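You operate a simulated robot arm through the tools that you are given. There is no shell and no other tool.

You run a simulated robot arm. Do the job below in one go: nothing can be reset, and whatever is moved stays where it is left.

Task
Run the motor, set the relief knob to 22 MPa on the display, lock it and stop the motor.
Fine: free the silver crank first.

It is judged by the outcome, as a careful person would: the job done as asked, and still so three seconds after it is handed in. It fails if anything else is knocked over, pushed out of place, dropped, spilled or broken.

Robot
A 6-joint arm with a two-finger gripper, fixed in place. Base frame: the origin is on the floor under the middle of its stand, x ahead of it, y to its left, z up; the work surface is at about z = 1040. Readings come in mm, degrees, newtons and seconds.
It reaches about 1637 mm from its shoulder. Its first joint turns from -166.0 to 166.0 degrees. Payload 3.43 kg.
The TCP is the grasp point between the finger pads, 20 mm short of the fingertips. In the tool frame z runs along the fingers and y along their closing line. The gripper opens to 190 mm; its body begins 248 mm behind the TCP.
Orientation is that of the tool frame in the base frame, as [roll, pitch, yaw] about the fixed x, y, z axes, in that order (R = Rz(yaw) Ry(pitch) Rx(roll)). With the fingers straight down and closing along the base's y, the tool's x points along the base's -x, its y along +y and its z along -z.

Tools
- The arm moves only by the tool nudge_tool. Its argument "increments" is a list that holds one entry, the list of rows, each a list of 7 numbers: the finger opening in mm, from 0 to 190, then the shift along the base's x, y, z in units of 25 mm (1.0 is 25 mm), then the turn, a rotation vector about the base's x, y, z in units of 8 degrees (1.0 is 8 degrees). In form: [[[gripper, dx, dy, dz, wx, wy, wz], ...]]. A call has 1 to 20 rows; each row shifts and turns the commanded pose from where the row before left it. A call with a number of a shift or a turn outside -1 to 1 is refused whole. Rows are played at 5 a second. More than 50 mm and 8.6 degrees between two rows, or a gripper value outside its range, and nothing of the call is played. Where a pose cannot be reached the arm comes as near as it can. A force on the tool above 40 N (or 10 N above the force at the start of the call, whichever is more), or a blocked arm, ends the call early, and 0.2 s more pass. The fingers move at their own pace (about 45 mm/s each) and stop on an object; they squeeze with about 40 N. The grip force told is the motor's: it shows also when the fingers shut on nothing. Time passes only in rows, and 0.2 s behind the last, so rows that do not move let the fingers close. It gives the time, the measured TCP pose, the force on the tool (base axes), the opening and the grip force at its end, in the units of the frame above (readings bear some noise), with the torque about the TCP (base axes, N m) and any sound that the robot's microphone picked up.
- Cameras (640 x 400 px; columns grow to the right, rows downward): "scene" is fixed at [36.8, 660.7, 1775.6]; the picture's right is [-0.69, -0.73, 0.00], its down [-0.35, 0.33, -0.88] and it looks along [0.64, -0.60, -0.47] (base axes); focal length 327 px, centre (320, 200). "wrist" rides on the gripper at [70, -8, -288] in the tool frame; the picture's right is [0.12, 0.99, 0.00], its down [-0.96, 0.11, -0.25] and it looks along [-0.25, 0.03, 0.97] (tool axes); focal length 261 px, centre (320, 200). There is no depth. A picture from a camera that has moved, and an enlarged one, comes with that camera's place and axes in the base frame and with its lens. The place of the scene camera against the robot may be out by one fixed shift of up to 25 mm in any direction.
- capture(camera): a new picture of that camera. The clock stands still meanwhile.
- move_column(by): slides the trunk up (or, below 0, down) by that many mm; the arm rides with it, the base frame stays. It gives what a move gives, with no picture.
- close_up(camera, box): a new picture of the part [left, top, right, bottom] of that camera's present view, enlarged. The clock stands still meanwhile.
- sign_off(): hands the job in; it is judged then, once.

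Places have to be worked out from the pictures, the camera data and where the tool is seen. Open the gripper and draw the arm clear of the work before you hand the job in, unless the task says otherwise.

The tools are called after "Call:" as a command line: name --argument value ..., lists and objects as JSON in quotes. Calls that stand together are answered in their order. nudge_tool: Moves the arm, as the interface text tells. Its arguments: {"type":"object","properties":{"increments":{"type":"array"}},"required":["increments"]} The other tools are called the same way: move_column (by) moves the trunk up or down; capture (camera) takes a picture; close_up (camera, box) takes an enlarged picture of a part of a camera's view; sign_off () hands the job in.

At the start:

```text
clock: 0.0
tool_pos: [546.1, 222.0, 1409.8]
tool_rot: [-180.0, 0.0, 180.0]
contact_force: [0.4, -0.7, -0.2]
wrist_torque: [0.0, 0.03, -0.01]
opening: 190.0
grasp_force: 0.1
trunk travel left (down, up): [-240.0, 0.0]
```

scene: 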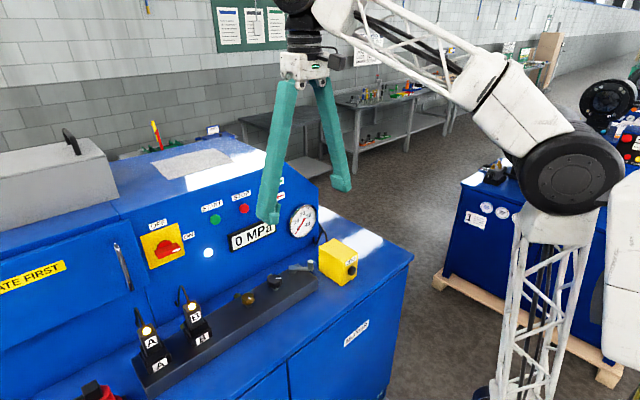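
wrist: 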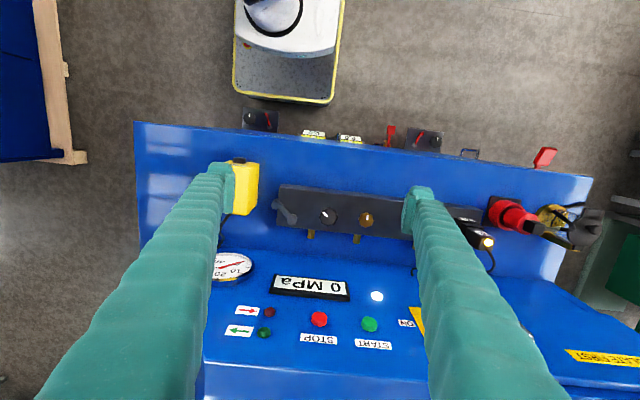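

I start by looking closely at the panel and the manifold from both cameras to identify the controls.

Call:
close_up --camera "scene" --box '[120, 180, 380, 400]'

Call:
close_up --camera "wrist" --box '[200, 120, 440, 270]'

Call:
close_up --camera "wrist" --box '[200, 240, 440, 390]'

Call:
close_up --camera "wrist" --box '[400, 120, 640, 270]'

```text
1.82 times, centred on (250, 290) of scene
camera zoom: at [36.8, 660.7, 1775.6], right [-0.69, -0.73, 0.0], down [-0.35, 0.33, -0.88], along [0.64, -0.6, -0.47], focal length 594 px, centre (447, 36)
```

zoom: 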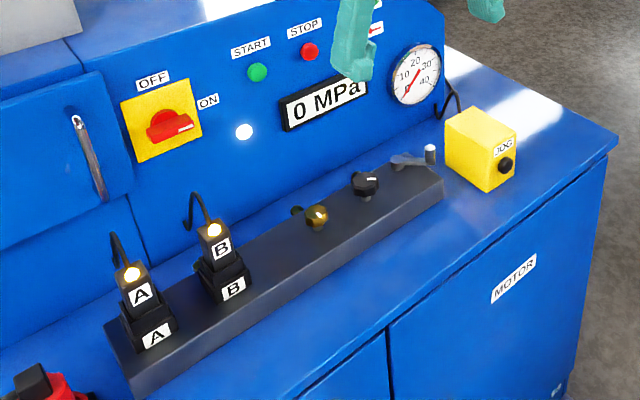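

```text
2.67 times, centred on (320, 195) of wrist
camera zoom: at [475.6, 214.0, 1696.9], right [-0.12, 0.99, 0.0], down [0.96, 0.11, 0.25], along [0.25, 0.03, -0.97], focal length 695 px, centre (320, 213)
```

zoom: 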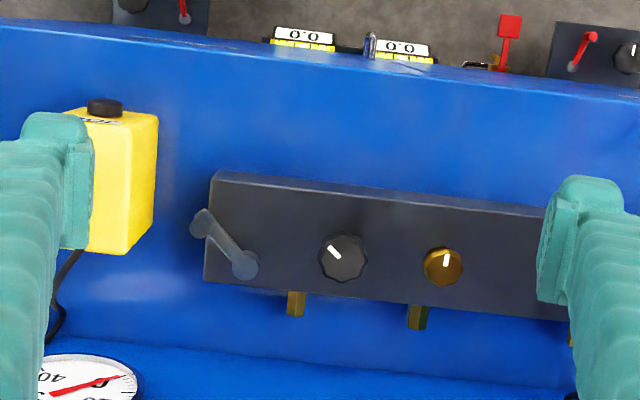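

```text
2.67 times, centred on (320, 315) of wrist
camera zoom: at [475.6, 214.0, 1696.9], right [-0.12, 0.99, 0.0], down [0.96, 0.11, 0.25], along [0.25, 0.03, -0.97], focal length 695 px, centre (320, -107)
```

zoom: 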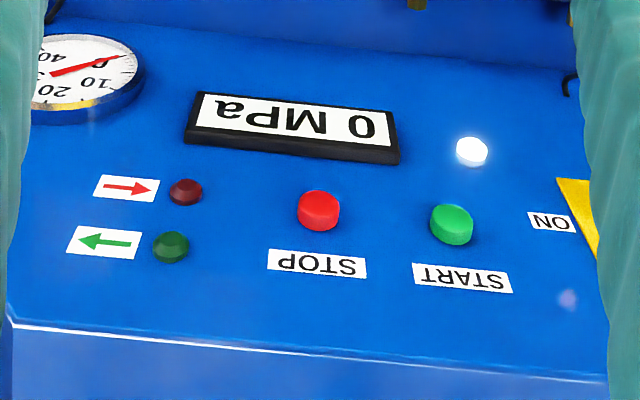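

```text
2.67 times, centred on (520, 195) of wrist
camera zoom: at [475.6, 214.0, 1696.9], right [-0.12, 0.99, 0.0], down [0.96, 0.11, 0.25], along [0.25, 0.03, -0.97], focal length 695 px, centre (-213, 213)
```

zoom: 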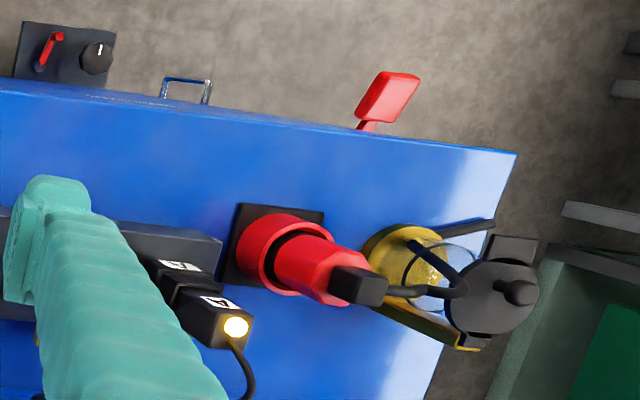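

The panel reads 0 MPa with START at roughly (802, 343, 1293) and STOP at roughly (803, 251, 1293). The black knob is near (662, 259, 1112) and the silver crank near (644–679, 135–172). I'll lower the open gripper above the manifold for a closer look.

Call:
nudge_tool --increments '[[[190, 0.6, -0.1, -0.8, 0, 0, 0], [190, 0.6, -0.1, -0.8, 0, 0, 0], [190, 0.6, -0.1, -0.8, 0, 0, 0], [190, 0.6, -0.1, -0.8, 0, 0, 0], [190, 0.6, -0.1, -0.8, 0, 0, 0], [190, 0.6, -0.1, -0.8, 0, 0, 0]]]'

Call:
capture --camera "wrist"

Call:
capture --camera "scene"

```text
clock: 1.4
tool_pos: [636.6, 204.4, 1289.4]
tool_rot: [180.0, 0.1, 179.9]
contact_force: [-0.6, -0.5, -0.2]
wrist_torque: [-0.02, -0.09, 0.04]
opening: 190.1
grasp_force: 0.1
trunk travel left (down, up): [-240.0, 0.0]
```

```text
taken
camera wrist: at [566.3, 198.2, 1577.0], right [-0.12, 0.99, 0.0], down [0.96, 0.11, 0.25], along [0.25, 0.03, -0.97], focal length 261 px, centre (320, 200)
```

wrist: 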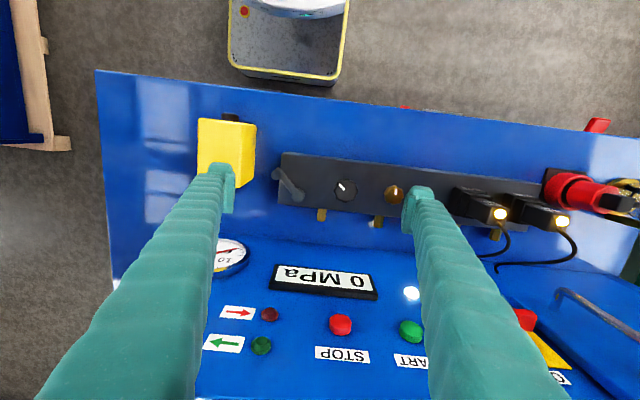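

```text
taken
```

scene: 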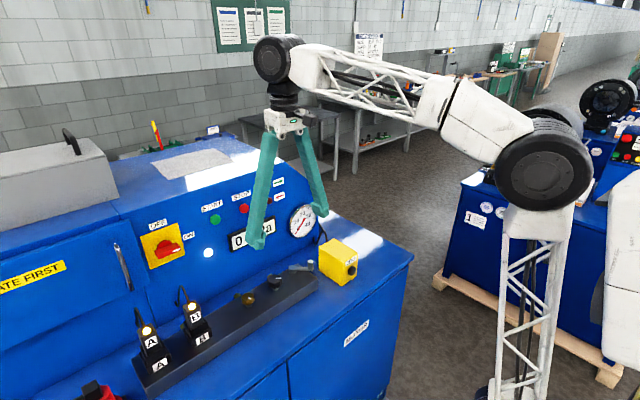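

Call:
close_up --camera "wrist" --box '[260, 140, 420, 240]'

Call:
close_up --camera "scene" --box '[220, 230, 380, 330]'

Call:
close_up --camera "scene" --box '[130, 170, 290, 270]'

```text
4.00 times, centred on (340, 190) of wrist
camera zoom: at [566.3, 198.2, 1577.0], right [-0.12, 0.99, 0.0], down [0.96, 0.11, 0.25], along [0.25, 0.03, -0.97], focal length 1043 px, centre (240, 240)
```

zoom: 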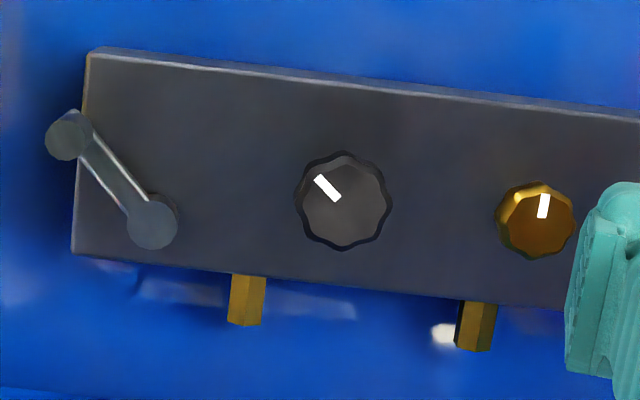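

```text
4.00 times, centred on (300, 280) of scene
camera zoom: at [36.8, 660.7, 1775.6], right [-0.69, -0.73, 0.0], down [-0.35, 0.33, -0.88], along [0.64, -0.6, -0.47], focal length 1307 px, centre (400, -120)
```

zoom: 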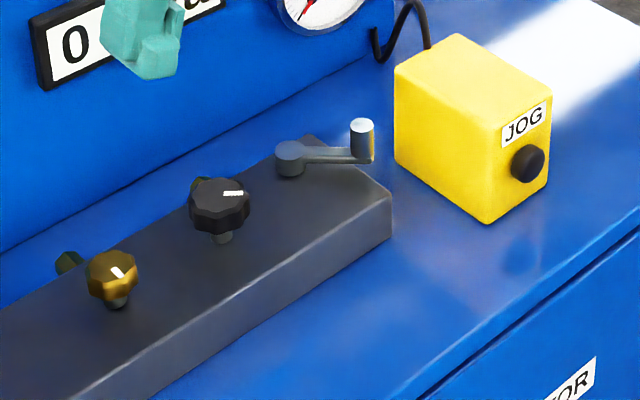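

```text
4.00 times, centred on (210, 220) of scene
camera zoom: at [36.8, 660.7, 1775.6], right [-0.69, -0.73, 0.0], down [-0.35, 0.33, -0.88], along [0.64, -0.6, -0.47], focal length 1307 px, centre (760, 120)
```

zoom: 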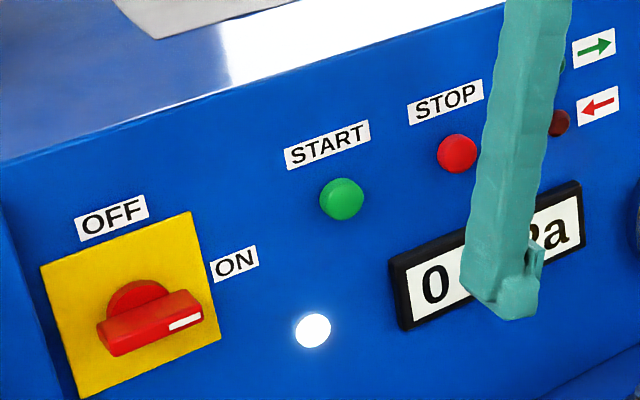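

The crank's boss (pivot) sits near (686, 172) and its upright peg near (645, 133, top ≈1128). The yellow JOG box is close by at y<90, so I'll turn the gripper 90° so the fingers close along x, and hover above the peg.

Call:
nudge_tool --increments '[[[60, 0.028, -0.237, -0.267, 0, 0, -0.9375], [60, 0.028, -0.237, -0.267, 0, 0, -0.9375], [60, 0.028, -0.237, -0.267, 0, 0, -0.9375], [60, 0.028, -0.237, -0.267, 0, 0, -0.9375], [60, 0.028, -0.237, -0.267, 0, 0, -0.9375], [60, 0.028, -0.237, -0.267, 0, 0, -0.9375], [60, 0.028, -0.237, -0.267, 0, 0, -0.9375], [60, 0.028, -0.237, -0.267, 0, 0, -0.9375], [60, 0.028, -0.237, -0.267, 0, 0, -0.9375], [60, 0.028, -0.237, -0.267, 0, 0, -0.9375], [60, 0.028, -0.237, -0.267, 0, 0, -0.9375], [60, 0.028, -0.237, -0.267, 0, 0, -0.9375]]]'

Call:
capture --camera "wrist"

Call:
capture --camera "scene"

```text
clock: 4.0
tool_pos: [644.1, 135.9, 1207.9]
tool_rot: [179.9, 0.0, 89.8]
contact_force: [0.0, 0.8, -0.2]
wrist_torque: [0.01, 0.01, 0.0]
opening: 60.0
grasp_force: 0.0
trunk travel left (down, up): [-240.0, 0.0]
```

```text
taken
camera wrist: at [636.4, 206.5, 1496.0], right [0.99, 0.12, 0.0], down [0.11, -0.96, 0.25], along [0.03, -0.25, -0.97], focal length 261 px, centre (320, 200)
```

wrist: 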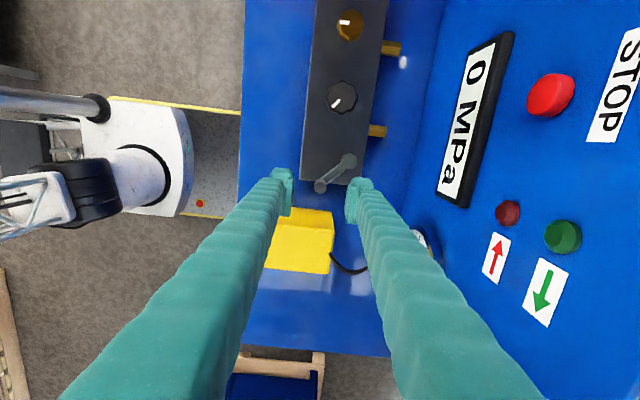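

```text
taken
```

scene: 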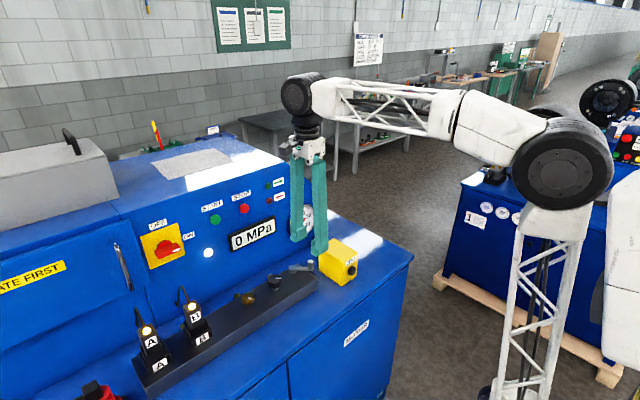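

The wrist camera in this orientation also shows the display well. I zoom on the crank to line up with the peg.

Call:
close_up --camera "wrist" --box '[256, 130, 416, 230]'

Call:
close_up --camera "scene" --box '[240, 210, 368, 290]'

```text
4.00 times, centred on (336, 180) of wrist
camera zoom: at [636.4, 206.5, 1496.0], right [0.99, 0.12, 0.0], down [0.11, -0.96, 0.25], along [0.03, -0.25, -0.97], focal length 1043 px, centre (256, 280)
```

zoom: 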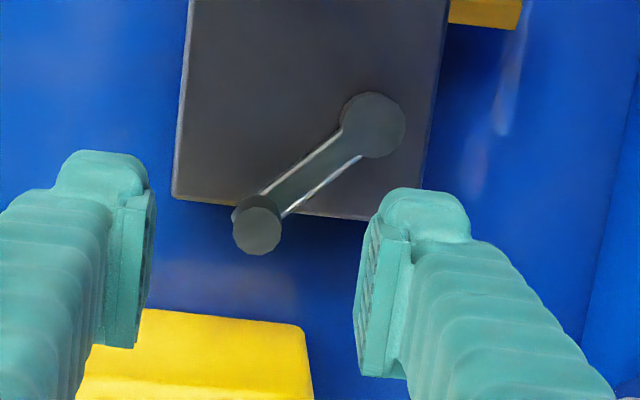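

```text
5.00 times, centred on (304, 250) of scene
camera zoom: at [36.8, 660.7, 1775.6], right [-0.69, -0.73, 0.0], down [-0.35, 0.33, -0.88], along [0.64, -0.6, -0.47], focal length 1634 px, centre (400, -50)
```

zoom: 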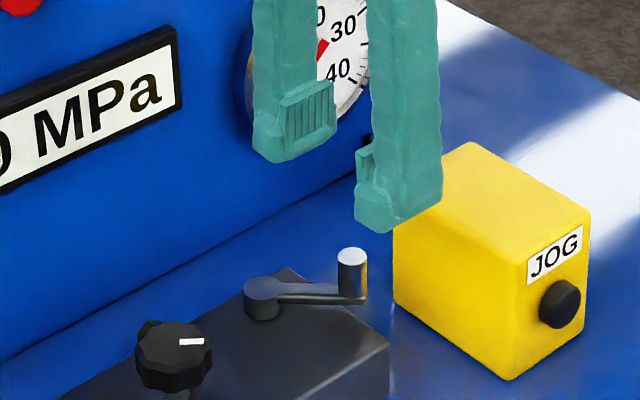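

Both wrist views agree: the peg top is at about (646, 133, 1128), about 17 mm across, with the pivot at (685.5, 170.5). I'll shift slightly and descend, keeping the fingertips above the crank arm.

Call:
nudge_tool --increments '[[[60, 0.07, -0.11, -0.8, 0, 0, 0], [60, 0, 0, -0.8, 0, 0, 0], [60, 0, 0, -0.8, 0, 0, 0], [60, 0, 0, -0.75, 0, 0, 0], [60, 0, 0, 0, 0, 0, 0]]]'

Call:
close_up --camera "wrist" --box '[240, 130, 400, 230]'

Call:
close_up --camera "scene" --box '[240, 210, 368, 290]'

```text
clock: 5.2
tool_pos: [648.4, 132.5, 1129.1]
tool_rot: [-180.0, -0.1, 90.0]
contact_force: [0.1, 0.0, -0.1]
wrist_torque: [0.0, -0.02, -0.02]
opening: 60.0
grasp_force: 0.0
trunk travel left (down, up): [-240.0, 0.0]
```

```text
4.00 times, centred on (320, 180) of wrist
camera zoom: at [639.2, 204.3, 1416.9], right [0.99, 0.12, 0.0], down [0.11, -0.96, 0.25], along [0.03, -0.25, -0.97], focal length 1043 px, centre (320, 280)
```

zoom: 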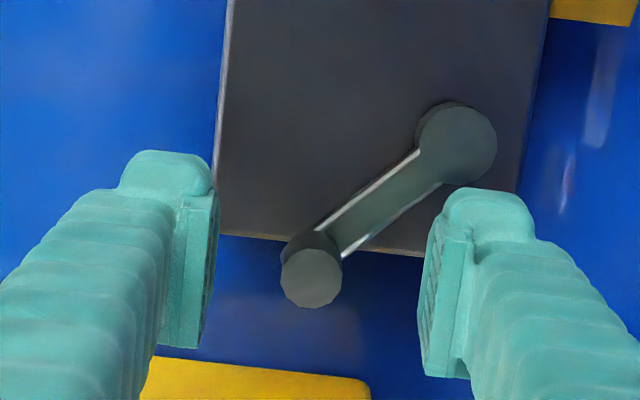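

```text
5.00 times, centred on (304, 250) of scene
camera zoom: at [36.8, 660.7, 1775.6], right [-0.69, -0.73, 0.0], down [-0.35, 0.33, -0.88], along [0.64, -0.6, -0.47], focal length 1634 px, centre (400, -50)
```

zoom: 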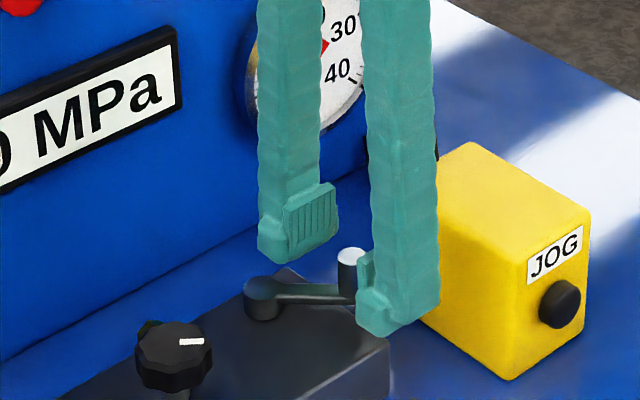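

The peg sits centrally between the fingers at (645.6, 131). I'll turn the tool −46° so the pads close along the peg's tangent (pushing square to the crank arm), lower a little, then close on the peg.

Call:
nudge_tool --increments '[[[60, -0.02, 0, 0, 0, 0, -0.958], [60, -0.02, 0, 0, 0, 0, -0.958], [60, -0.02, 0, 0, 0, 0, -0.958], [60, -0.02, 0, 0, 0, 0, -0.958], [60, -0.02, 0, 0, 0, 0, -0.958], [60, -0.01, 0, -0.1, 0, 0, -0.958], [60, 0, 0, -0.15, 0, 0, 0]]]'

Call:
close_up --camera "wrist" --box '[240, 130, 400, 230]'

Call:
close_up --camera "scene" --box '[240, 210, 368, 290]'

```text
clock: 6.8
tool_pos: [643.0, 132.4, 1124.4]
tool_rot: [180.0, 0.1, 44.0]
contact_force: [0.4, -0.9, -0.9]
wrist_torque: [0.02, -0.01, 0.02]
opening: 60.0
grasp_force: 0.3
trunk travel left (down, up): [-240.0, 0.0]
```

```text
4.00 times, centred on (320, 180) of wrist
camera zoom: at [688.6, 188.5, 1411.5], right [0.77, -0.63, 0.0], down [-0.61, -0.75, 0.25], along [-0.16, -0.19, -0.97], focal length 1043 px, centre (320, 280)
```

zoom: 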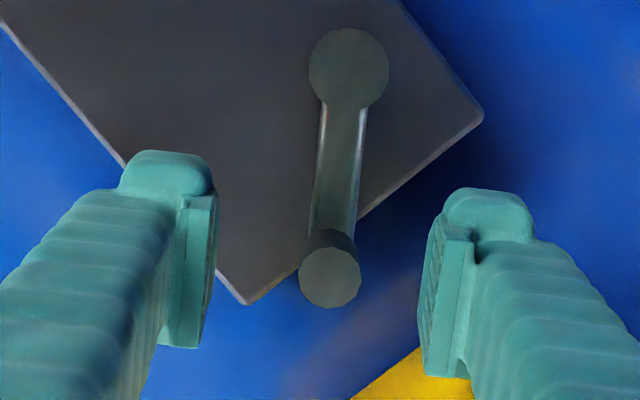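

```text
5.00 times, centred on (304, 250) of scene
camera zoom: at [36.8, 660.7, 1775.6], right [-0.69, -0.73, 0.0], down [-0.35, 0.33, -0.88], along [0.64, -0.6, -0.47], focal length 1634 px, centre (400, -50)
```

zoom: 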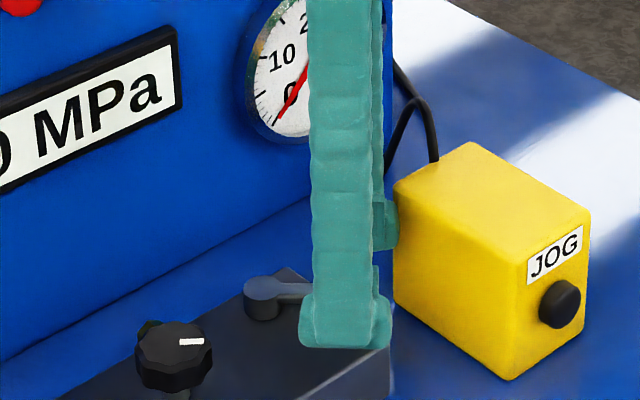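

The peg is within 2–3 mm of centre between the pads. I'll correct that and close on it.

Call:
nudge_tool --increments '[[[60, 0.07, -0.055, -0.05, 0, 0, 0], [30, 0, 0, 0, 0, 0, 0], [15, 0, 0, 0, 0, 0, 0], [10, 0, 0, 0, 0, 0, 0], [10, 0, 0, 0, 0, 0, 0]]]'

Call:
close_up --camera "wrist" --box '[240, 130, 400, 230]'

```text
clock: 8.0
tool_pos: [644.8, 131.5, 1121.3]
tool_rot: [180.0, 0.0, 44.1]
contact_force: [-0.8, -0.7, -2.6]
wrist_torque: [0.05, -0.02, -0.02]
opening: 16.6
grasp_force: 38.8
trunk travel left (down, up): [-240.0, 0.0]
```

```text
4.00 times, centred on (320, 180) of wrist
camera zoom: at [690.3, 187.2, 1410.1], right [0.78, -0.63, 0.0], down [-0.61, -0.75, 0.25], along [-0.16, -0.19, -0.97], focal length 1043 px, centre (320, 280)
```

zoom: 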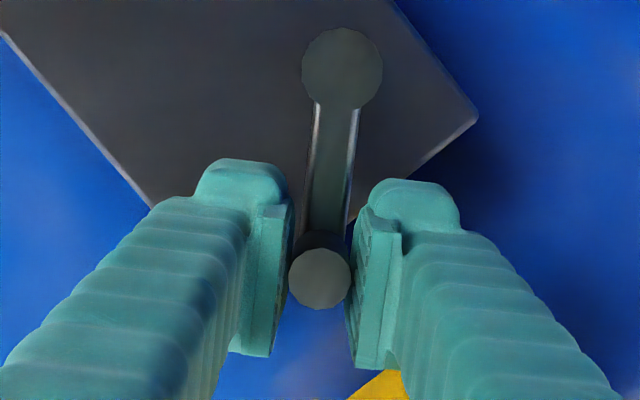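

Gripped at 16.6 mm; the peg is at (644.8, 131.5), pivot (685, 171.5), radius ≈57 mm. I'll try a small counter-clockwise arc first (usual loosening direction) and watch the force.

Call:
nudge_tool --increments '[[[10, 0.12, -0.112, 0, 0, 0, 0.5], [10, 0.12, -0.096, 0, 0, 0, 0.5]]]'

Call:
close_up --camera "wrist" --box '[240, 130, 400, 230]'

```text
clock: 8.7
tool_pos: [646.9, 130.9, 1122.8]
tool_rot: [-179.5, 0.0, 51.7]
contact_force: [-19.4, 30.4, 5.7]
wrist_torque: [0.39, 0.06, 0.09]
opening: 16.7
grasp_force: 44.9
trunk travel left (down, up): [-240.0, 0.0]
stopped in row 2: the force on the tool passed its limit at 44 N (the readings are from after the stop); the commanded pose is now the measured one
```

```text
4.00 times, centred on (320, 180) of wrist
camera zoom: at [686.0, 190.9, 1410.0], right [0.85, -0.52, -0.01], down [-0.5, -0.83, 0.25], along [-0.14, -0.21, -0.97], focal length 1043 px, centre (320, 280)
```

zoom: 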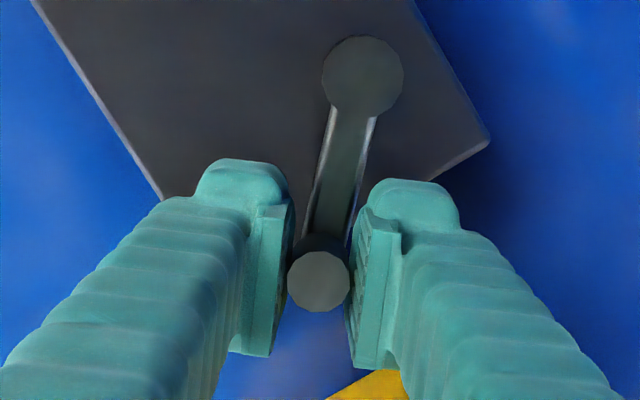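

Counter-clockwise is firmly blocked (~36 N with no movement), so that's the stop. I'll return and try the clockwise direction.

Call:
nudge_tool --increments '[[[10, -0.084, 0.024, -0.05, 0, 0, -0.95], [10, -0.104, 0.112, 0, 0, 0, -0.5], [10, -0.1, 0.124, 0, 0, 0, -0.5]]]'

Call:
close_up --camera "wrist" --box '[240, 130, 400, 230]'

```text
clock: 9.4
tool_pos: [642.1, 130.2, 1121.9]
tool_rot: [-179.9, 0.0, 36.0]
contact_force: [9.2, -1.5, 29.1]
wrist_torque: [0.0, -0.3, -0.28]
opening: 16.6
grasp_force: 44.9
trunk travel left (down, up): [-240.0, 0.0]
```

```text
4.00 times, centred on (320, 180) of wrist
camera zoom: at [694.8, 180.8, 1409.6], right [0.68, -0.73, 0.0], down [-0.71, -0.66, 0.25], along [-0.18, -0.17, -0.97], focal length 1043 px, centre (320, 280)
```

zoom: 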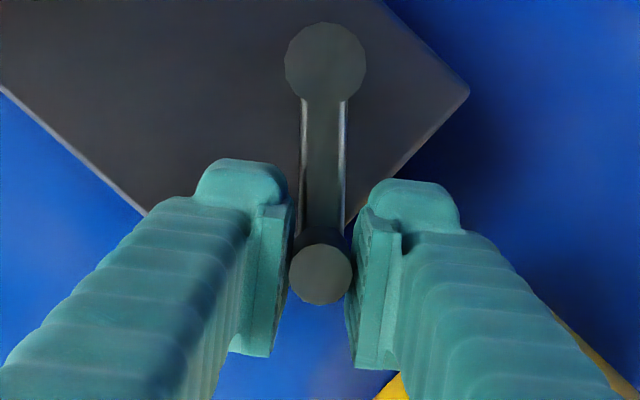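

The readings are mixed (29 N upward, little tangential load). I'll hold still for a moment to let it settle and re-read before going on.

Call:
nudge_tool --increments '[[[10, 0, 0, 0, 0, 0, 0], [10, 0, 0, 0, 0, 0, 0]]]'

```text
clock: 10.1
tool_pos: [640.4, 133.3, 1121.3]
tool_rot: [-179.7, 0.0, 36.1]
contact_force: [1.5, -1.9, 33.3]
wrist_torque: [-0.07, 0.04, -0.1]
opening: 16.6
grasp_force: 44.9
trunk travel left (down, up): [-240.0, 0.0]
```

It's creeping clockwise now (peg at (640.4, 133.3)), so clockwise is the freeing direction. I'll relieve the vertical load slightly and continue the arc.

Call:
nudge_tool --increments '[[[10, 0, 0, 0.06, 0, 0, 0], [10, -0.09, 0.128, 0, 0, 0, -0.5], [10, -0.082, 0.136, 0, 0, 0, -0.5], [10, 0, 0, 0, 0, 0, 0], [10, 0, 0, 0, 0, 0, 0]]]'

Call:
close_up --camera "wrist" --box '[240, 130, 400, 230]'

```text
clock: 11.2
tool_pos: [637.6, 139.7, 1122.5]
tool_rot: [-179.6, 0.1, 27.9]
contact_force: [-9.4, -1.2, 1.2]
wrist_torque: [-0.01, 0.06, 0.09]
opening: 16.4
grasp_force: 45.2
trunk travel left (down, up): [-240.0, 0.0]
```

```text
4.00 times, centred on (320, 180) of wrist
camera zoom: at [696.4, 180.2, 1408.8], right [0.57, -0.82, -0.01], down [-0.79, -0.56, 0.25], along [-0.21, -0.14, -0.97], focal length 1043 px, centre (320, 280)
```

zoom: 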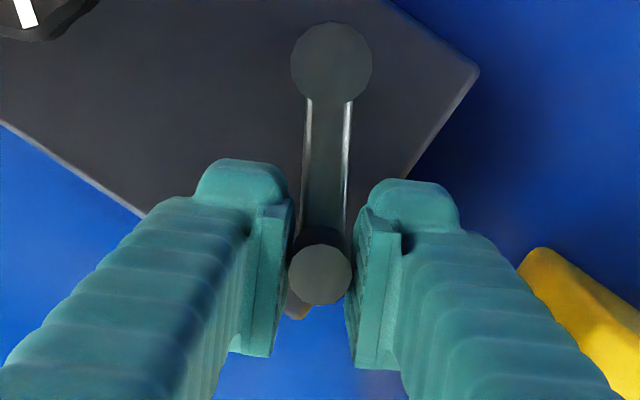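

The crank turns clockwise with the tool (now about 11° moved, loads low). I continue the arc in 4° steps.

Call:
nudge_tool --increments '[[[10, -0.072, 0.142, 0, 0, 0, -0.5], [10, -0.062, 0.146, 0, 0, 0, -0.5], [10, -0.052, 0.15, 0, 0, 0, -0.5], [10, -0.041, 0.154, 0, 0, 0, -0.5], [10, -0.03, 0.156, 0, 0, 0, -0.5], [10, -0.019, 0.158, 0, 0, 0, -0.5], [10, 0, 0, 0, 0, 0, 0]]]'

Call:
close_up --camera "wrist" --box '[240, 130, 400, 230]'

```text
clock: 12.3
tool_pos: [642.1, 129.0, 1122.0]
tool_rot: [-177.8, -0.5, 18.0]
contact_force: [8.2, 26.2, -7.6]
wrist_torque: [0.21, -0.33, 0.21]
opening: 16.6
grasp_force: 45.1
out of reach, approached as far as the arm can: row 2, 3, 4, 5
trunk travel left (down, up): [-240.0, 0.0]
stopped in row 5: the force on the tool passed its limit at 52 N (the readings are from after the stop); the commanded pose is now the measured one
```

```text
4.00 times, centred on (320, 180) of wrist
camera zoom: at [706.8, 148.6, 1409.7], right [0.42, -0.91, -0.03], down [-0.88, -0.42, 0.23], along [-0.23, -0.07, -0.97], focal length 1043 px, centre (320, 280)
```

zoom: 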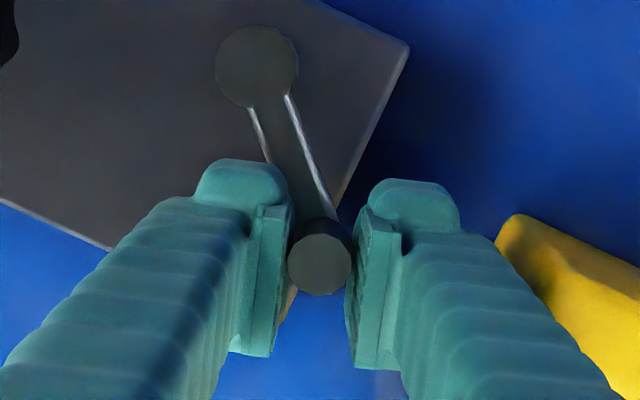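

The tool hit a wrist-joint limit near yaw ≈25° and drifted back, so the crank returned to near its start. I'll let go, rise, and re-approach with the tool turned 180° the other way (yaw ≈224°), which leaves range for the clockwise sweep.

Call:
nudge_tool --increments '[[[60, 0, 0, 0, 0, 0, 0], [60, 0, 0, 0, 0, 0, 0], [60, 0, 0, 0.6, 0, 0, 0], [60, 0, 0, 0.9, -0.28, -0.026, 0], [60, 0, 0, 0.9, 0, 0, 0], [60, 0, 0, 0.6, 0, 0, 0]]]'

Call:
capture --camera "wrist"

Call:
close_up --camera "scene" --box '[208, 190, 368, 290]'

```text
clock: 13.7
tool_pos: [644.0, 115.2, 1197.4]
tool_rot: [-179.9, -0.1, 18.6]
contact_force: [0.2, -0.2, 0.8]
wrist_torque: [0.03, 0.03, 0.01]
opening: 60.0
grasp_force: 0.1
out of reach, approached as far as the arm can: row 4
trunk travel left (down, up): [-240.0, 0.0]
```

```text
taken
camera wrist: at [707.3, 145.1, 1483.7], right [0.43, -0.9, 0.0], down [-0.88, -0.42, 0.25], along [-0.22, -0.1, -0.97], focal length 261 px, centre (320, 200)
```

wrist: 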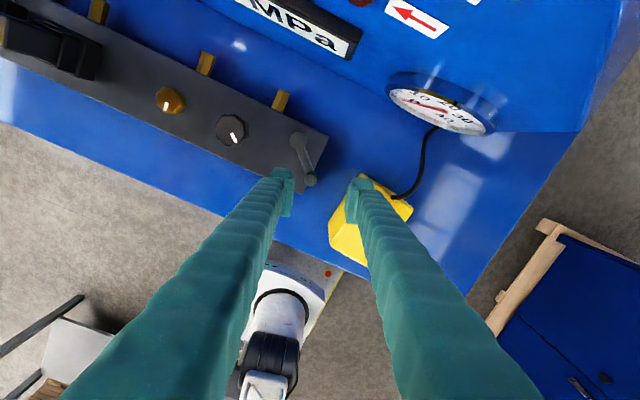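

```text
4.00 times, centred on (288, 240) of scene
camera zoom: at [36.8, 660.7, 1775.6], right [-0.69, -0.73, 0.0], down [-0.35, 0.33, -0.88], along [0.64, -0.6, -0.47], focal length 1307 px, centre (448, 40)
```

zoom: 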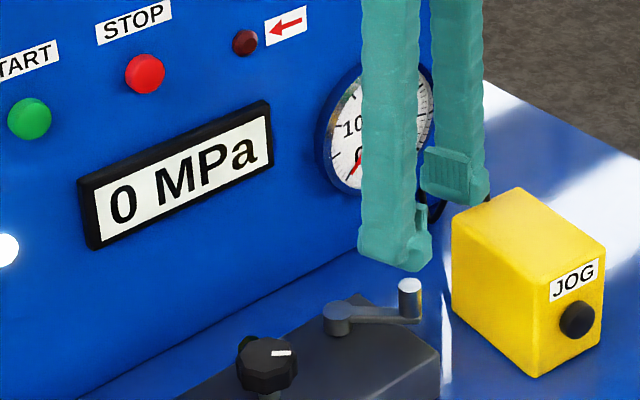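

Clear of the crank, nothing disturbed. I rotate the tool back up through yaw 180° toward 224°.

Call:
nudge_tool --increments '[[[60, 0, 0.032, 0, 0, 0, 1], [60, 0, 0.032, 0, 0, 0, 1], [60, 0, 0.032, 0, 0, 0, 1], [60, 0, 0.032, 0, 0, 0, 1], [60, 0, 0.032, 0, 0, 0, 1], [60, 0, 0.032, 0, 0, 0, 1], [60, 0, 0.032, 0, 0, 0, 1], [60, 0, 0.032, 0, 0, 0, 1], [60, 0, 0.032, 0, 0, 0, 1], [60, 0, 0.032, 0, 0, 0, 1], [60, 0, 0.032, 0, 0, 0, 1], [60, 0, 0.032, 0, 0, 0, 1], [60, 0, 0.032, 0, 0, 0, 1], [60, 0, 0.032, 0, 0, 0, 1], [60, 0, 0.032, 0, 0, 0, 1], [60, 0, 0.032, 0, 0, 0, 1], [60, 0, 0.032, 0, 0, 0, 1], [60, 0, 0.032, 0, 0, 0, 1], [60, 0, 0.032, 0, 0, 0, 1], [60, 0, 0.032, 0, 0, 0, 1]]]'

Call:
nudge_tool --increments '[[[60, 0, 0, 0, 0, 0, 0.95], [60, 0, 0, 0, 0, 0, 0.95], [60, 0, 0, 0, 0, 0, 0.95], [60, 0, 0, 0, 0, 0, 0.95], [60, 0, 0, 0, 0, 0, 0.95], [60, 0, 0, 0, 0, 0, 0.95]]]'

Call:
capture --camera "wrist"

Call:
close_up --camera "wrist" --box '[240, 130, 400, 230]'

```text
clock: 17.9
tool_pos: [643.5, 131.2, 1197.2]
tool_rot: [179.9, -0.2, 178.0]
contact_force: [-0.6, 0.1, 0.0]
wrist_torque: [-0.01, 0.02, 0.01]
opening: 59.7
grasp_force: 0.1
trunk travel left (down, up): [-240.0, 0.0]
```

```text
clock: 19.3
tool_pos: [643.4, 131.9, 1196.8]
tool_rot: [179.8, -0.1, -136.3]
contact_force: [-0.6, 0.6, 0.8]
wrist_torque: [-0.02, 0.0, 0.0]
opening: 59.7
grasp_force: 0.0
trunk travel left (down, up): [-240.0, 0.0]
```

```text
taken
camera wrist: at [599.7, 77.3, 1484.5], right [-0.77, 0.64, 0.0], down [0.62, 0.75, 0.25], along [0.15, 0.19, -0.97], focal length 261 px, centre (320, 200)
```

wrist: 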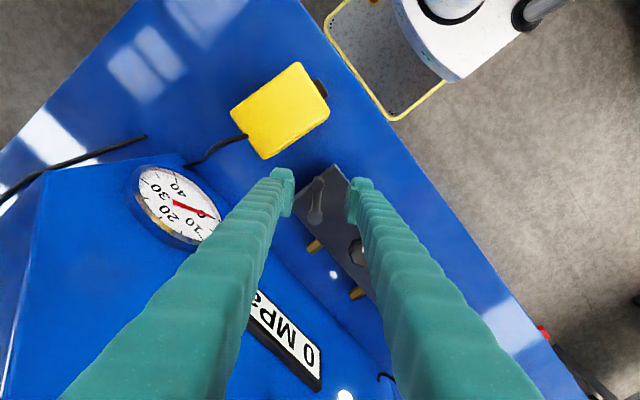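

```text
4.00 times, centred on (320, 180) of wrist
camera zoom: at [599.7, 77.3, 1484.5], right [-0.77, 0.64, 0.0], down [0.62, 0.75, 0.25], along [0.15, 0.19, -0.97], focal length 1043 px, centre (320, 280)
```

zoom: 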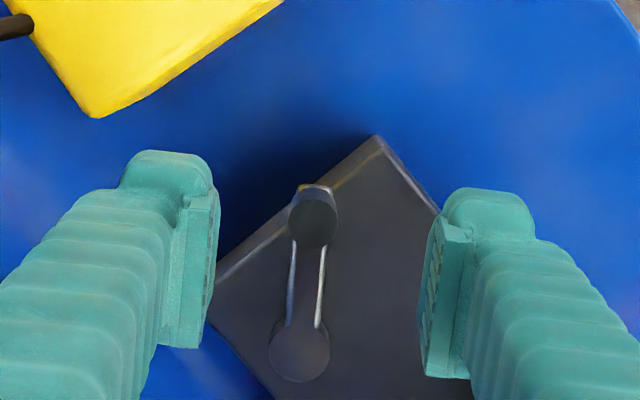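

The crank is back at its start position and the tool is nicely aligned (yaw −136°). I descend over the peg and close on it.

Call:
nudge_tool --increments '[[[60, 0.036, -0.036, -0.8, 0, 0, 0], [60, 0, 0, -0.8, 0, 0, 0], [60, 0, 0, -0.8, 0, 0, 0], [60, 0, 0, -0.54, 0, 0, 0], [40, 0, 0, 0, 0, 0, 0], [20, 0, 0, 0, 0, 0, 0], [10, 0, 0, 0, 0, 0, 0], [10, 0, 0, 0, 0, 0, 0]]]'

Call:
close_up --camera "wrist" --box '[240, 130, 400, 230]'

```text
clock: 21.1
tool_pos: [643.5, 130.2, 1123.2]
tool_rot: [179.8, -0.1, -136.6]
contact_force: [0.7, -1.3, -2.5]
wrist_torque: [0.04, -0.05, -0.06]
opening: 16.6
grasp_force: 38.0
trunk travel left (down, up): [-240.0, 0.0]
```

```text
4.00 times, centred on (320, 180) of wrist
camera zoom: at [599.6, 76.6, 1410.9], right [-0.77, 0.64, 0.0], down [0.62, 0.75, 0.25], along [0.15, 0.19, -0.97], focal length 1043 px, centre (320, 280)
```

zoom: 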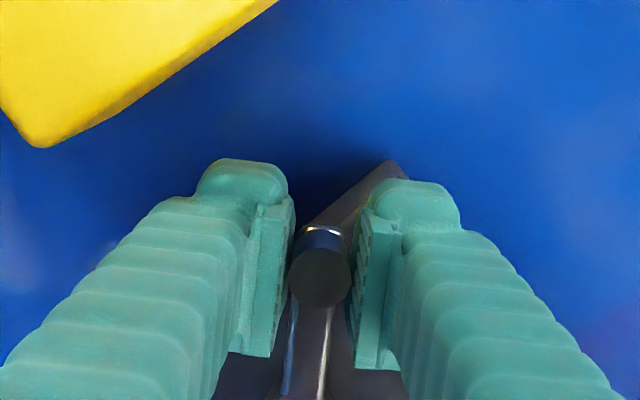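

Firm grip on the peg again. I sweep clockwise 20° in 4° steps and check the load.

Call:
nudge_tool --increments '[[[10, -0.109, 0.117, 0, 0, 0, -0.5], [10, -0.1, 0.124, 0, 0, 0, -0.5], [10, -0.092, 0.131, 0, 0, 0, -0.5], [10, -0.082, 0.137, 0, 0, 0, -0.5], [10, -0.072, 0.142, 0, 0, 0, -0.5], [10, 0, 0, 0, 0, 0, 0]]]'

```text
clock: 22.5
tool_pos: [633.3, 146.8, 1123.6]
tool_rot: [179.9, -0.1, -156.4]
contact_force: [4.7, 3.6, 0.2]
wrist_torque: [0.01, -0.06, 0.06]
opening: 16.7
grasp_force: 44.8
trunk travel left (down, up): [-240.0, 0.0]
```

Smooth motion, low load; the crank has turned about 20°. I continue the clockwise sweep.

Call:
nudge_tool --increments '[[[10, -0.062, 0.147, 0, 0, 0, -0.5], [10, -0.052, 0.151, 0, 0, 0, -0.5], [10, -0.041, 0.154, 0, 0, 0, -0.5], [10, -0.031, 0.157, 0, 0, 0, -0.5], [10, -0.019, 0.158, 0, 0, 0, -0.5], [10, 0, 0, 0, 0, 0, 0]]]'

Call:
close_up --camera "scene" --box '[208, 190, 368, 290]'

```text
clock: 23.9
tool_pos: [627.7, 164.8, 1124.0]
tool_rot: [179.8, 0.0, -176.5]
contact_force: [5.3, -1.6, 2.9]
wrist_torque: [-0.04, 0.0, -0.08]
opening: 16.4
grasp_force: 45.3
trunk travel left (down, up): [-240.0, 0.0]
```

```text
4.00 times, centred on (288, 240) of scene
camera zoom: at [36.8, 660.7, 1775.6], right [-0.69, -0.73, 0.0], down [-0.35, 0.33, -0.88], along [0.64, -0.6, -0.47], focal length 1307 px, centre (448, 40)
```

zoom: 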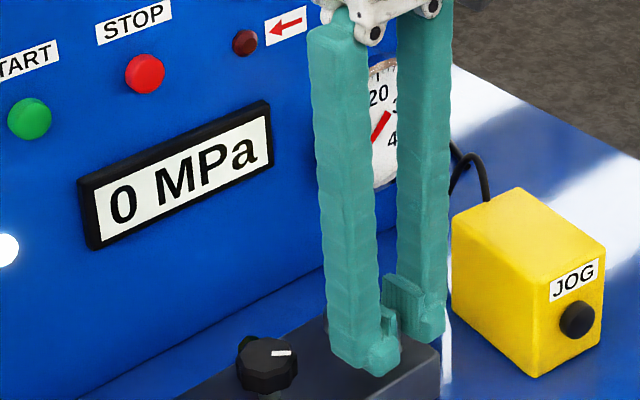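

About 40° turned with no stop yet. I continue another 20°, mindful of the black knob near y≈234.

Call:
nudge_tool --increments '[[[10, -0.008, 0.16, 0, 0, 0, -0.5], [10, 0.003, 0.16, 0, 0, 0, -0.5], [10, 0.014, 0.159, 0, 0, 0, -0.5], [10, 0.025, 0.158, 0, 0, 0, -0.5], [10, 0.036, 0.156, 0, 0, 0, -0.5], [10, 0, 0, 0, 0, 0, 0]]]'

Call:
capture --camera "wrist"

```text
clock: 25.3
tool_pos: [630.4, 183.5, 1123.6]
tool_rot: [179.8, 0.0, 163.4]
contact_force: [11.1, -5.0, -0.7]
wrist_torque: [-0.03, -0.07, -0.15]
opening: 16.5
grasp_force: 44.6
trunk travel left (down, up): [-240.0, 0.0]
```

```text
taken
camera wrist: at [560.3, 196.9, 1410.8], right [0.17, 0.99, 0.0], down [0.96, -0.16, 0.25], along [0.24, -0.04, -0.97], focal length 261 px, centre (320, 200)
```

wrist: 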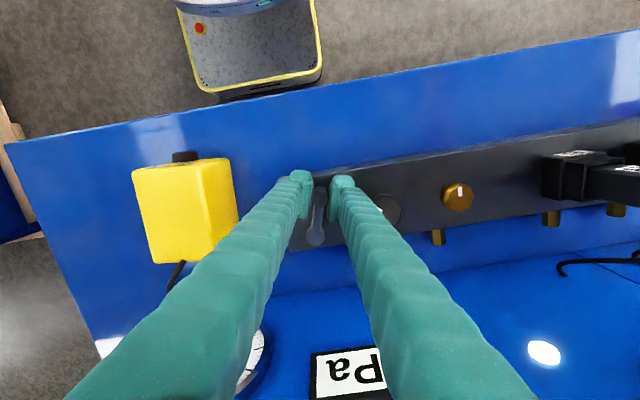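

About 57° turned. I go 8° further, still clear of the black knob, watching the force.

Call:
nudge_tool --increments '[[[10, 0.046, 0.153, 0, 0, 0, -0.5], [10, 0.058, 0.149, 0, 0, 0, -0.5], [10, 0, 0, 0, 0, 0, 0]]]'

Call:
close_up --camera "wrist" --box '[260, 130, 420, 230]'

```text
clock: 26.1
tool_pos: [632.6, 193.0, 1123.8]
tool_rot: [179.8, 0.1, 155.5]
contact_force: [13.2, -7.2, 10.8]
wrist_torque: [-0.07, -0.06, -0.1]
opening: 16.7
grasp_force: 45.3
trunk travel left (down, up): [-240.0, 0.0]
```

```text
4.00 times, centred on (340, 180) of wrist
camera zoom: at [564.9, 213.9, 1410.8], right [0.3, 0.95, 0.0], down [0.92, -0.29, 0.25], along [0.24, -0.07, -0.97], focal length 1043 px, centre (240, 280)
```

zoom: 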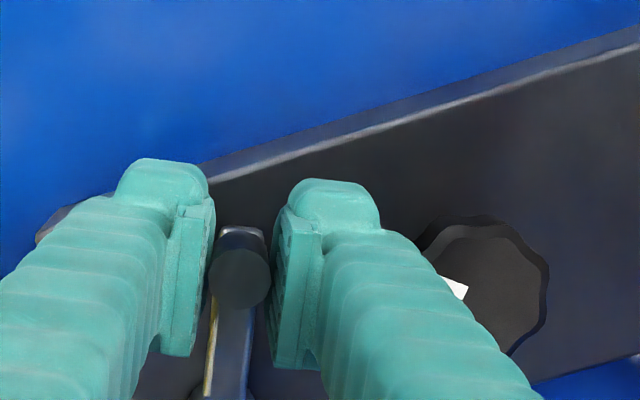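

Still turning (about 66°), with ~12 mm clearance to the black knob. Two more small steps, then I'll check again.

Call:
nudge_tool --increments '[[[10, 0.067, 0.145, 0, 0, 0, -0.5], [10, 0.078, 0.14, 0, 0, 0, -0.5], [10, 0, 0, 0, 0, 0, 0]]]'

Call:
close_up --camera "wrist" --box '[260, 130, 420, 230]'

Call:
close_up --camera "scene" --box '[208, 190, 368, 290]'

```text
clock: 26.8
tool_pos: [632.5, 195.8, 1124.5]
tool_rot: [-179.9, 0.0, 147.6]
contact_force: [0.8, -33.4, 10.2]
wrist_torque: [-0.63, -0.46, -0.22]
opening: 16.6
grasp_force: 45.1
trunk travel left (down, up): [-240.0, 0.0]
stopped in row 3: the force on the tool passed its limit at 42 N (the readings are from after the stop); the commanded pose is now the measured one
```

```text
4.00 times, centred on (340, 180) of wrist
camera zoom: at [569.3, 227.2, 1410.6], right [0.43, 0.9, 0.0], down [0.88, -0.42, 0.25], along [0.22, -0.11, -0.97], focal length 1043 px, centre (240, 280)
```

zoom: 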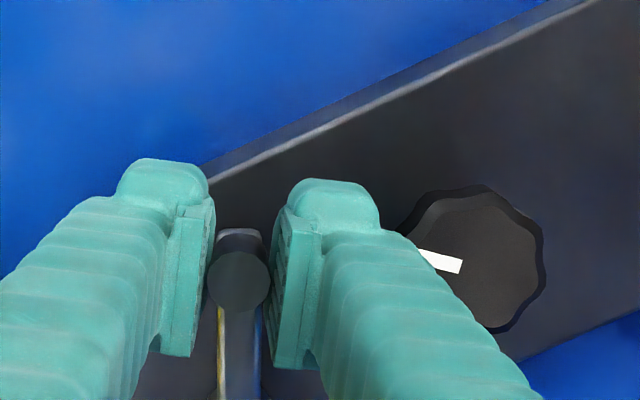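

```text
4.00 times, centred on (288, 240) of scene
camera zoom: at [36.8, 660.7, 1775.6], right [-0.69, -0.73, 0.0], down [-0.35, 0.33, -0.88], along [0.64, -0.6, -0.47], focal length 1307 px, centre (448, 40)
```

zoom: 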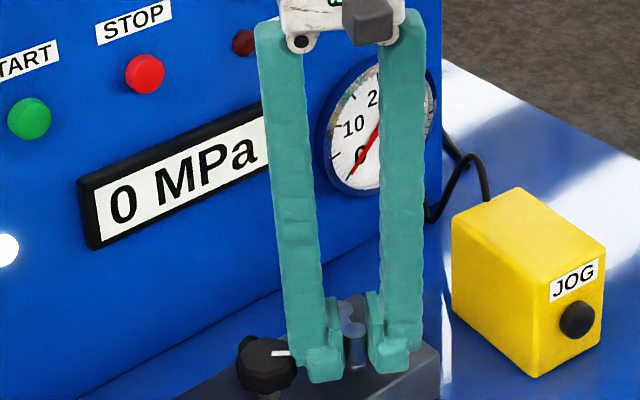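

The crank came to rest after about 70° (peg at (632.5, 195.8)), which looks like its end stop. The leading finger is ~7 mm from the black knob, so I open only slightly and lift straight up to inspect.

Call:
nudge_tool --increments '[[[22, 0, 0, 0, 0, 0, 0], [22, 0, 0, 0, 0, 0, 0], [22, 0, 0, 0.6, 0, 0, 0], [22, 0, 0, 1, 0, 0, 0], [22, 0, 0, 1, 0, 0, 0], [22, 0, 0, 1, 0, 0, 0], [22, 0, 0, 1, 0, 0, 0]]]'

Call:
capture --camera "wrist"

Call:
close_up --camera "wrist" --box '[260, 130, 420, 230]'

Call:
close_up --camera "scene" --box '[208, 190, 368, 290]'

```text
clock: 28.4
tool_pos: [634.3, 197.1, 1239.3]
tool_rot: [-179.9, -0.1, 147.8]
contact_force: [0.3, 0.3, -0.1]
wrist_torque: [0.0, 0.04, 0.01]
opening: 22.0
grasp_force: 0.1
trunk travel left (down, up): [-240.0, 0.0]
```

```text
taken
camera wrist: at [570.9, 229.3, 1526.2], right [0.43, 0.9, 0.0], down [0.88, -0.42, 0.25], along [0.22, -0.11, -0.97], focal length 261 px, centre (320, 200)
```

wrist: 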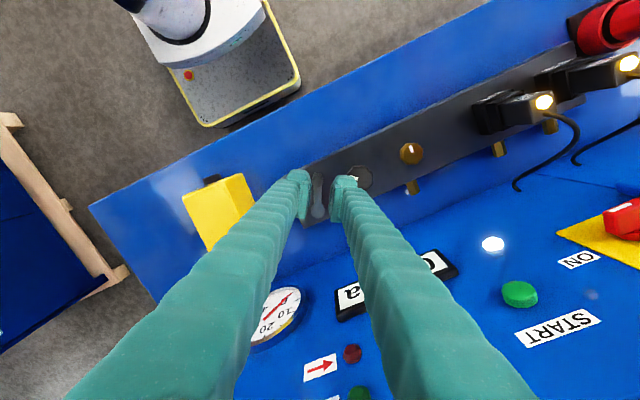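

```text
4.00 times, centred on (340, 180) of wrist
camera zoom: at [570.9, 229.3, 1526.2], right [0.43, 0.9, 0.0], down [0.88, -0.42, 0.25], along [0.22, -0.11, -0.97], focal length 1043 px, centre (240, 280)
```

zoom: 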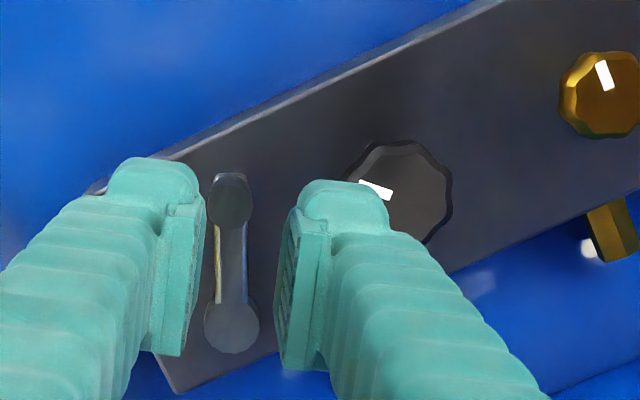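

```text
4.00 times, centred on (288, 240) of scene
camera zoom: at [36.8, 660.7, 1775.6], right [-0.69, -0.73, 0.0], down [-0.35, 0.33, -0.88], along [0.64, -0.6, -0.47], focal length 1307 px, centre (448, 40)
```

zoom: 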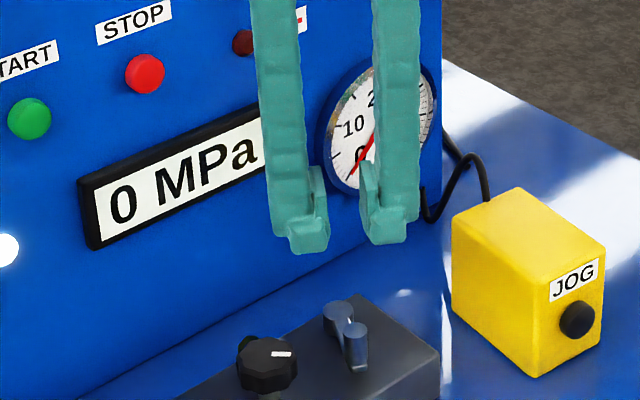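

The crank now points toward −x, freed about 70°. Next I move back and up toward the START button (≈(802, 343, 1293)) with fingers closed, squaring the yaw to 180°.

Call:
nudge_tool --increments '[[[10, 0, 0.973, 0.607, 0, 0, 0.67], [0, 0, 0.973, 0.607, 0, 0, 0.67], [0, 0, 0.973, 0.607, 0, 0, 0.67], [0, 0, 0.973, 0.607, 0, 0, 0.67], [0, 0, 0.973, 0.607, 0, 0, 0.67], [0, 0, 0.973, 0.607, 0, 0, 0.67]]]'

Call:
nudge_tool --increments '[[[0, 0, 0, 0.2, 0, -1, 0], [0, 0, 0, 0.2, 0, -1, 0], [0, 0, 0, 0, 0, -1, 0], [0, 0, 0, 0, 0, -1, 0], [0, 0, 0, 0, 0, -1, 0], [0, 0, 0, 0, 0, -1, 0], [0, 0, 0, 0, 0, 0, 0]]]'

Call:
capture --camera "wrist"

Call:
capture --camera "scene"

```text
clock: 29.8
tool_pos: [633.5, 344.6, 1329.7]
tool_rot: [-179.9, -0.1, 180.0]
contact_force: [1.5, -0.4, 0.0]
wrist_torque: [0.05, 0.01, -0.01]
opening: 0.1
grasp_force: 34.6
trunk travel left (down, up): [-240.0, 0.0]
```

```text
clock: 31.4
tool_pos: [634.2, 343.3, 1339.1]
tool_rot: [-179.9, 48.1, 179.9]
contact_force: [-0.1, 0.0, 0.2]
wrist_torque: [0.06, 0.03, 0.0]
opening: 0.0
grasp_force: 34.4
trunk travel left (down, up): [-240.0, 0.0]
```

```text
taken
camera wrist: at [372.5, 337.0, 1479.2], right [-0.08, 0.99, -0.09], down [0.46, 0.11, 0.88], along [0.88, 0.03, -0.47], focal length 261 px, centre (320, 200)
```

wrist: 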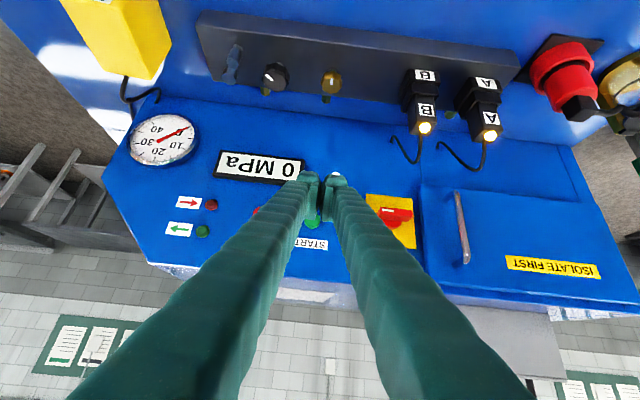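

```text
taken
```

scene: 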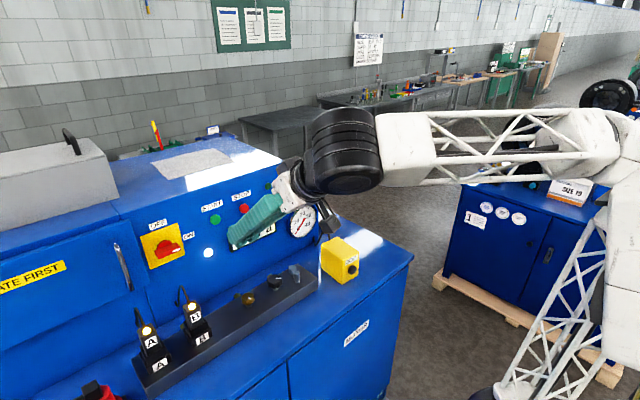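

At 48° tilt all is clear and START lines up at about (800, 342, 1291). I tilt another 24° so the fingertips point nearly square at the panel.

Call:
nudge_tool --increments '[[[0, 0, 0, 0, 0, -1, 0], [0, 0, 0, 0, 0, -1, 0], [0, 0, 0, 0, 0, -1, 0], [0, 0, 0, 0, 0, 0, 0]]]'

Call:
capture --camera "wrist"

Call:
capture --camera "scene"

```text
clock: 32.4
tool_pos: [633.8, 345.0, 1339.8]
tool_rot: [179.8, 72.0, 179.8]
contact_force: [-0.5, 0.4, -0.4]
wrist_torque: [0.03, -0.01, -0.01]
opening: 0.2
grasp_force: 34.5
trunk travel left (down, up): [-240.0, 0.0]
```

```text
taken
camera wrist: at [337.9, 337.4, 1361.0], right [-0.04, 0.99, -0.11], down [0.06, 0.11, 0.99], along [1.0, 0.03, -0.07], focal length 261 px, centre (320, 200)
```

wrist: 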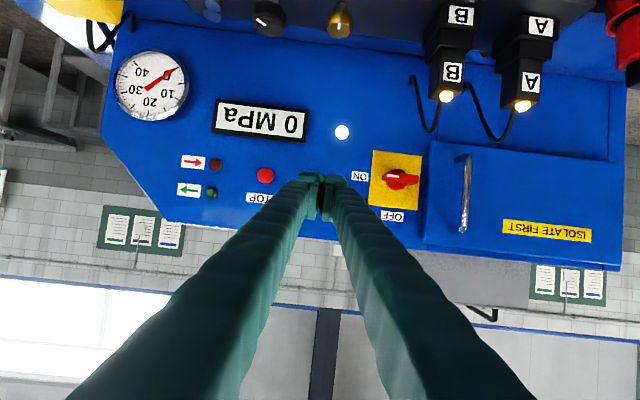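

```text
taken
```

scene: 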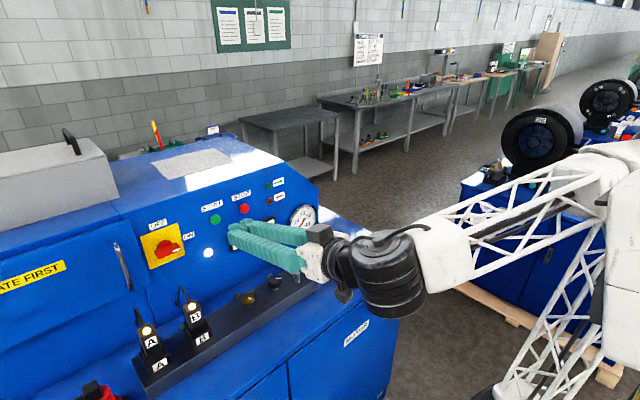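

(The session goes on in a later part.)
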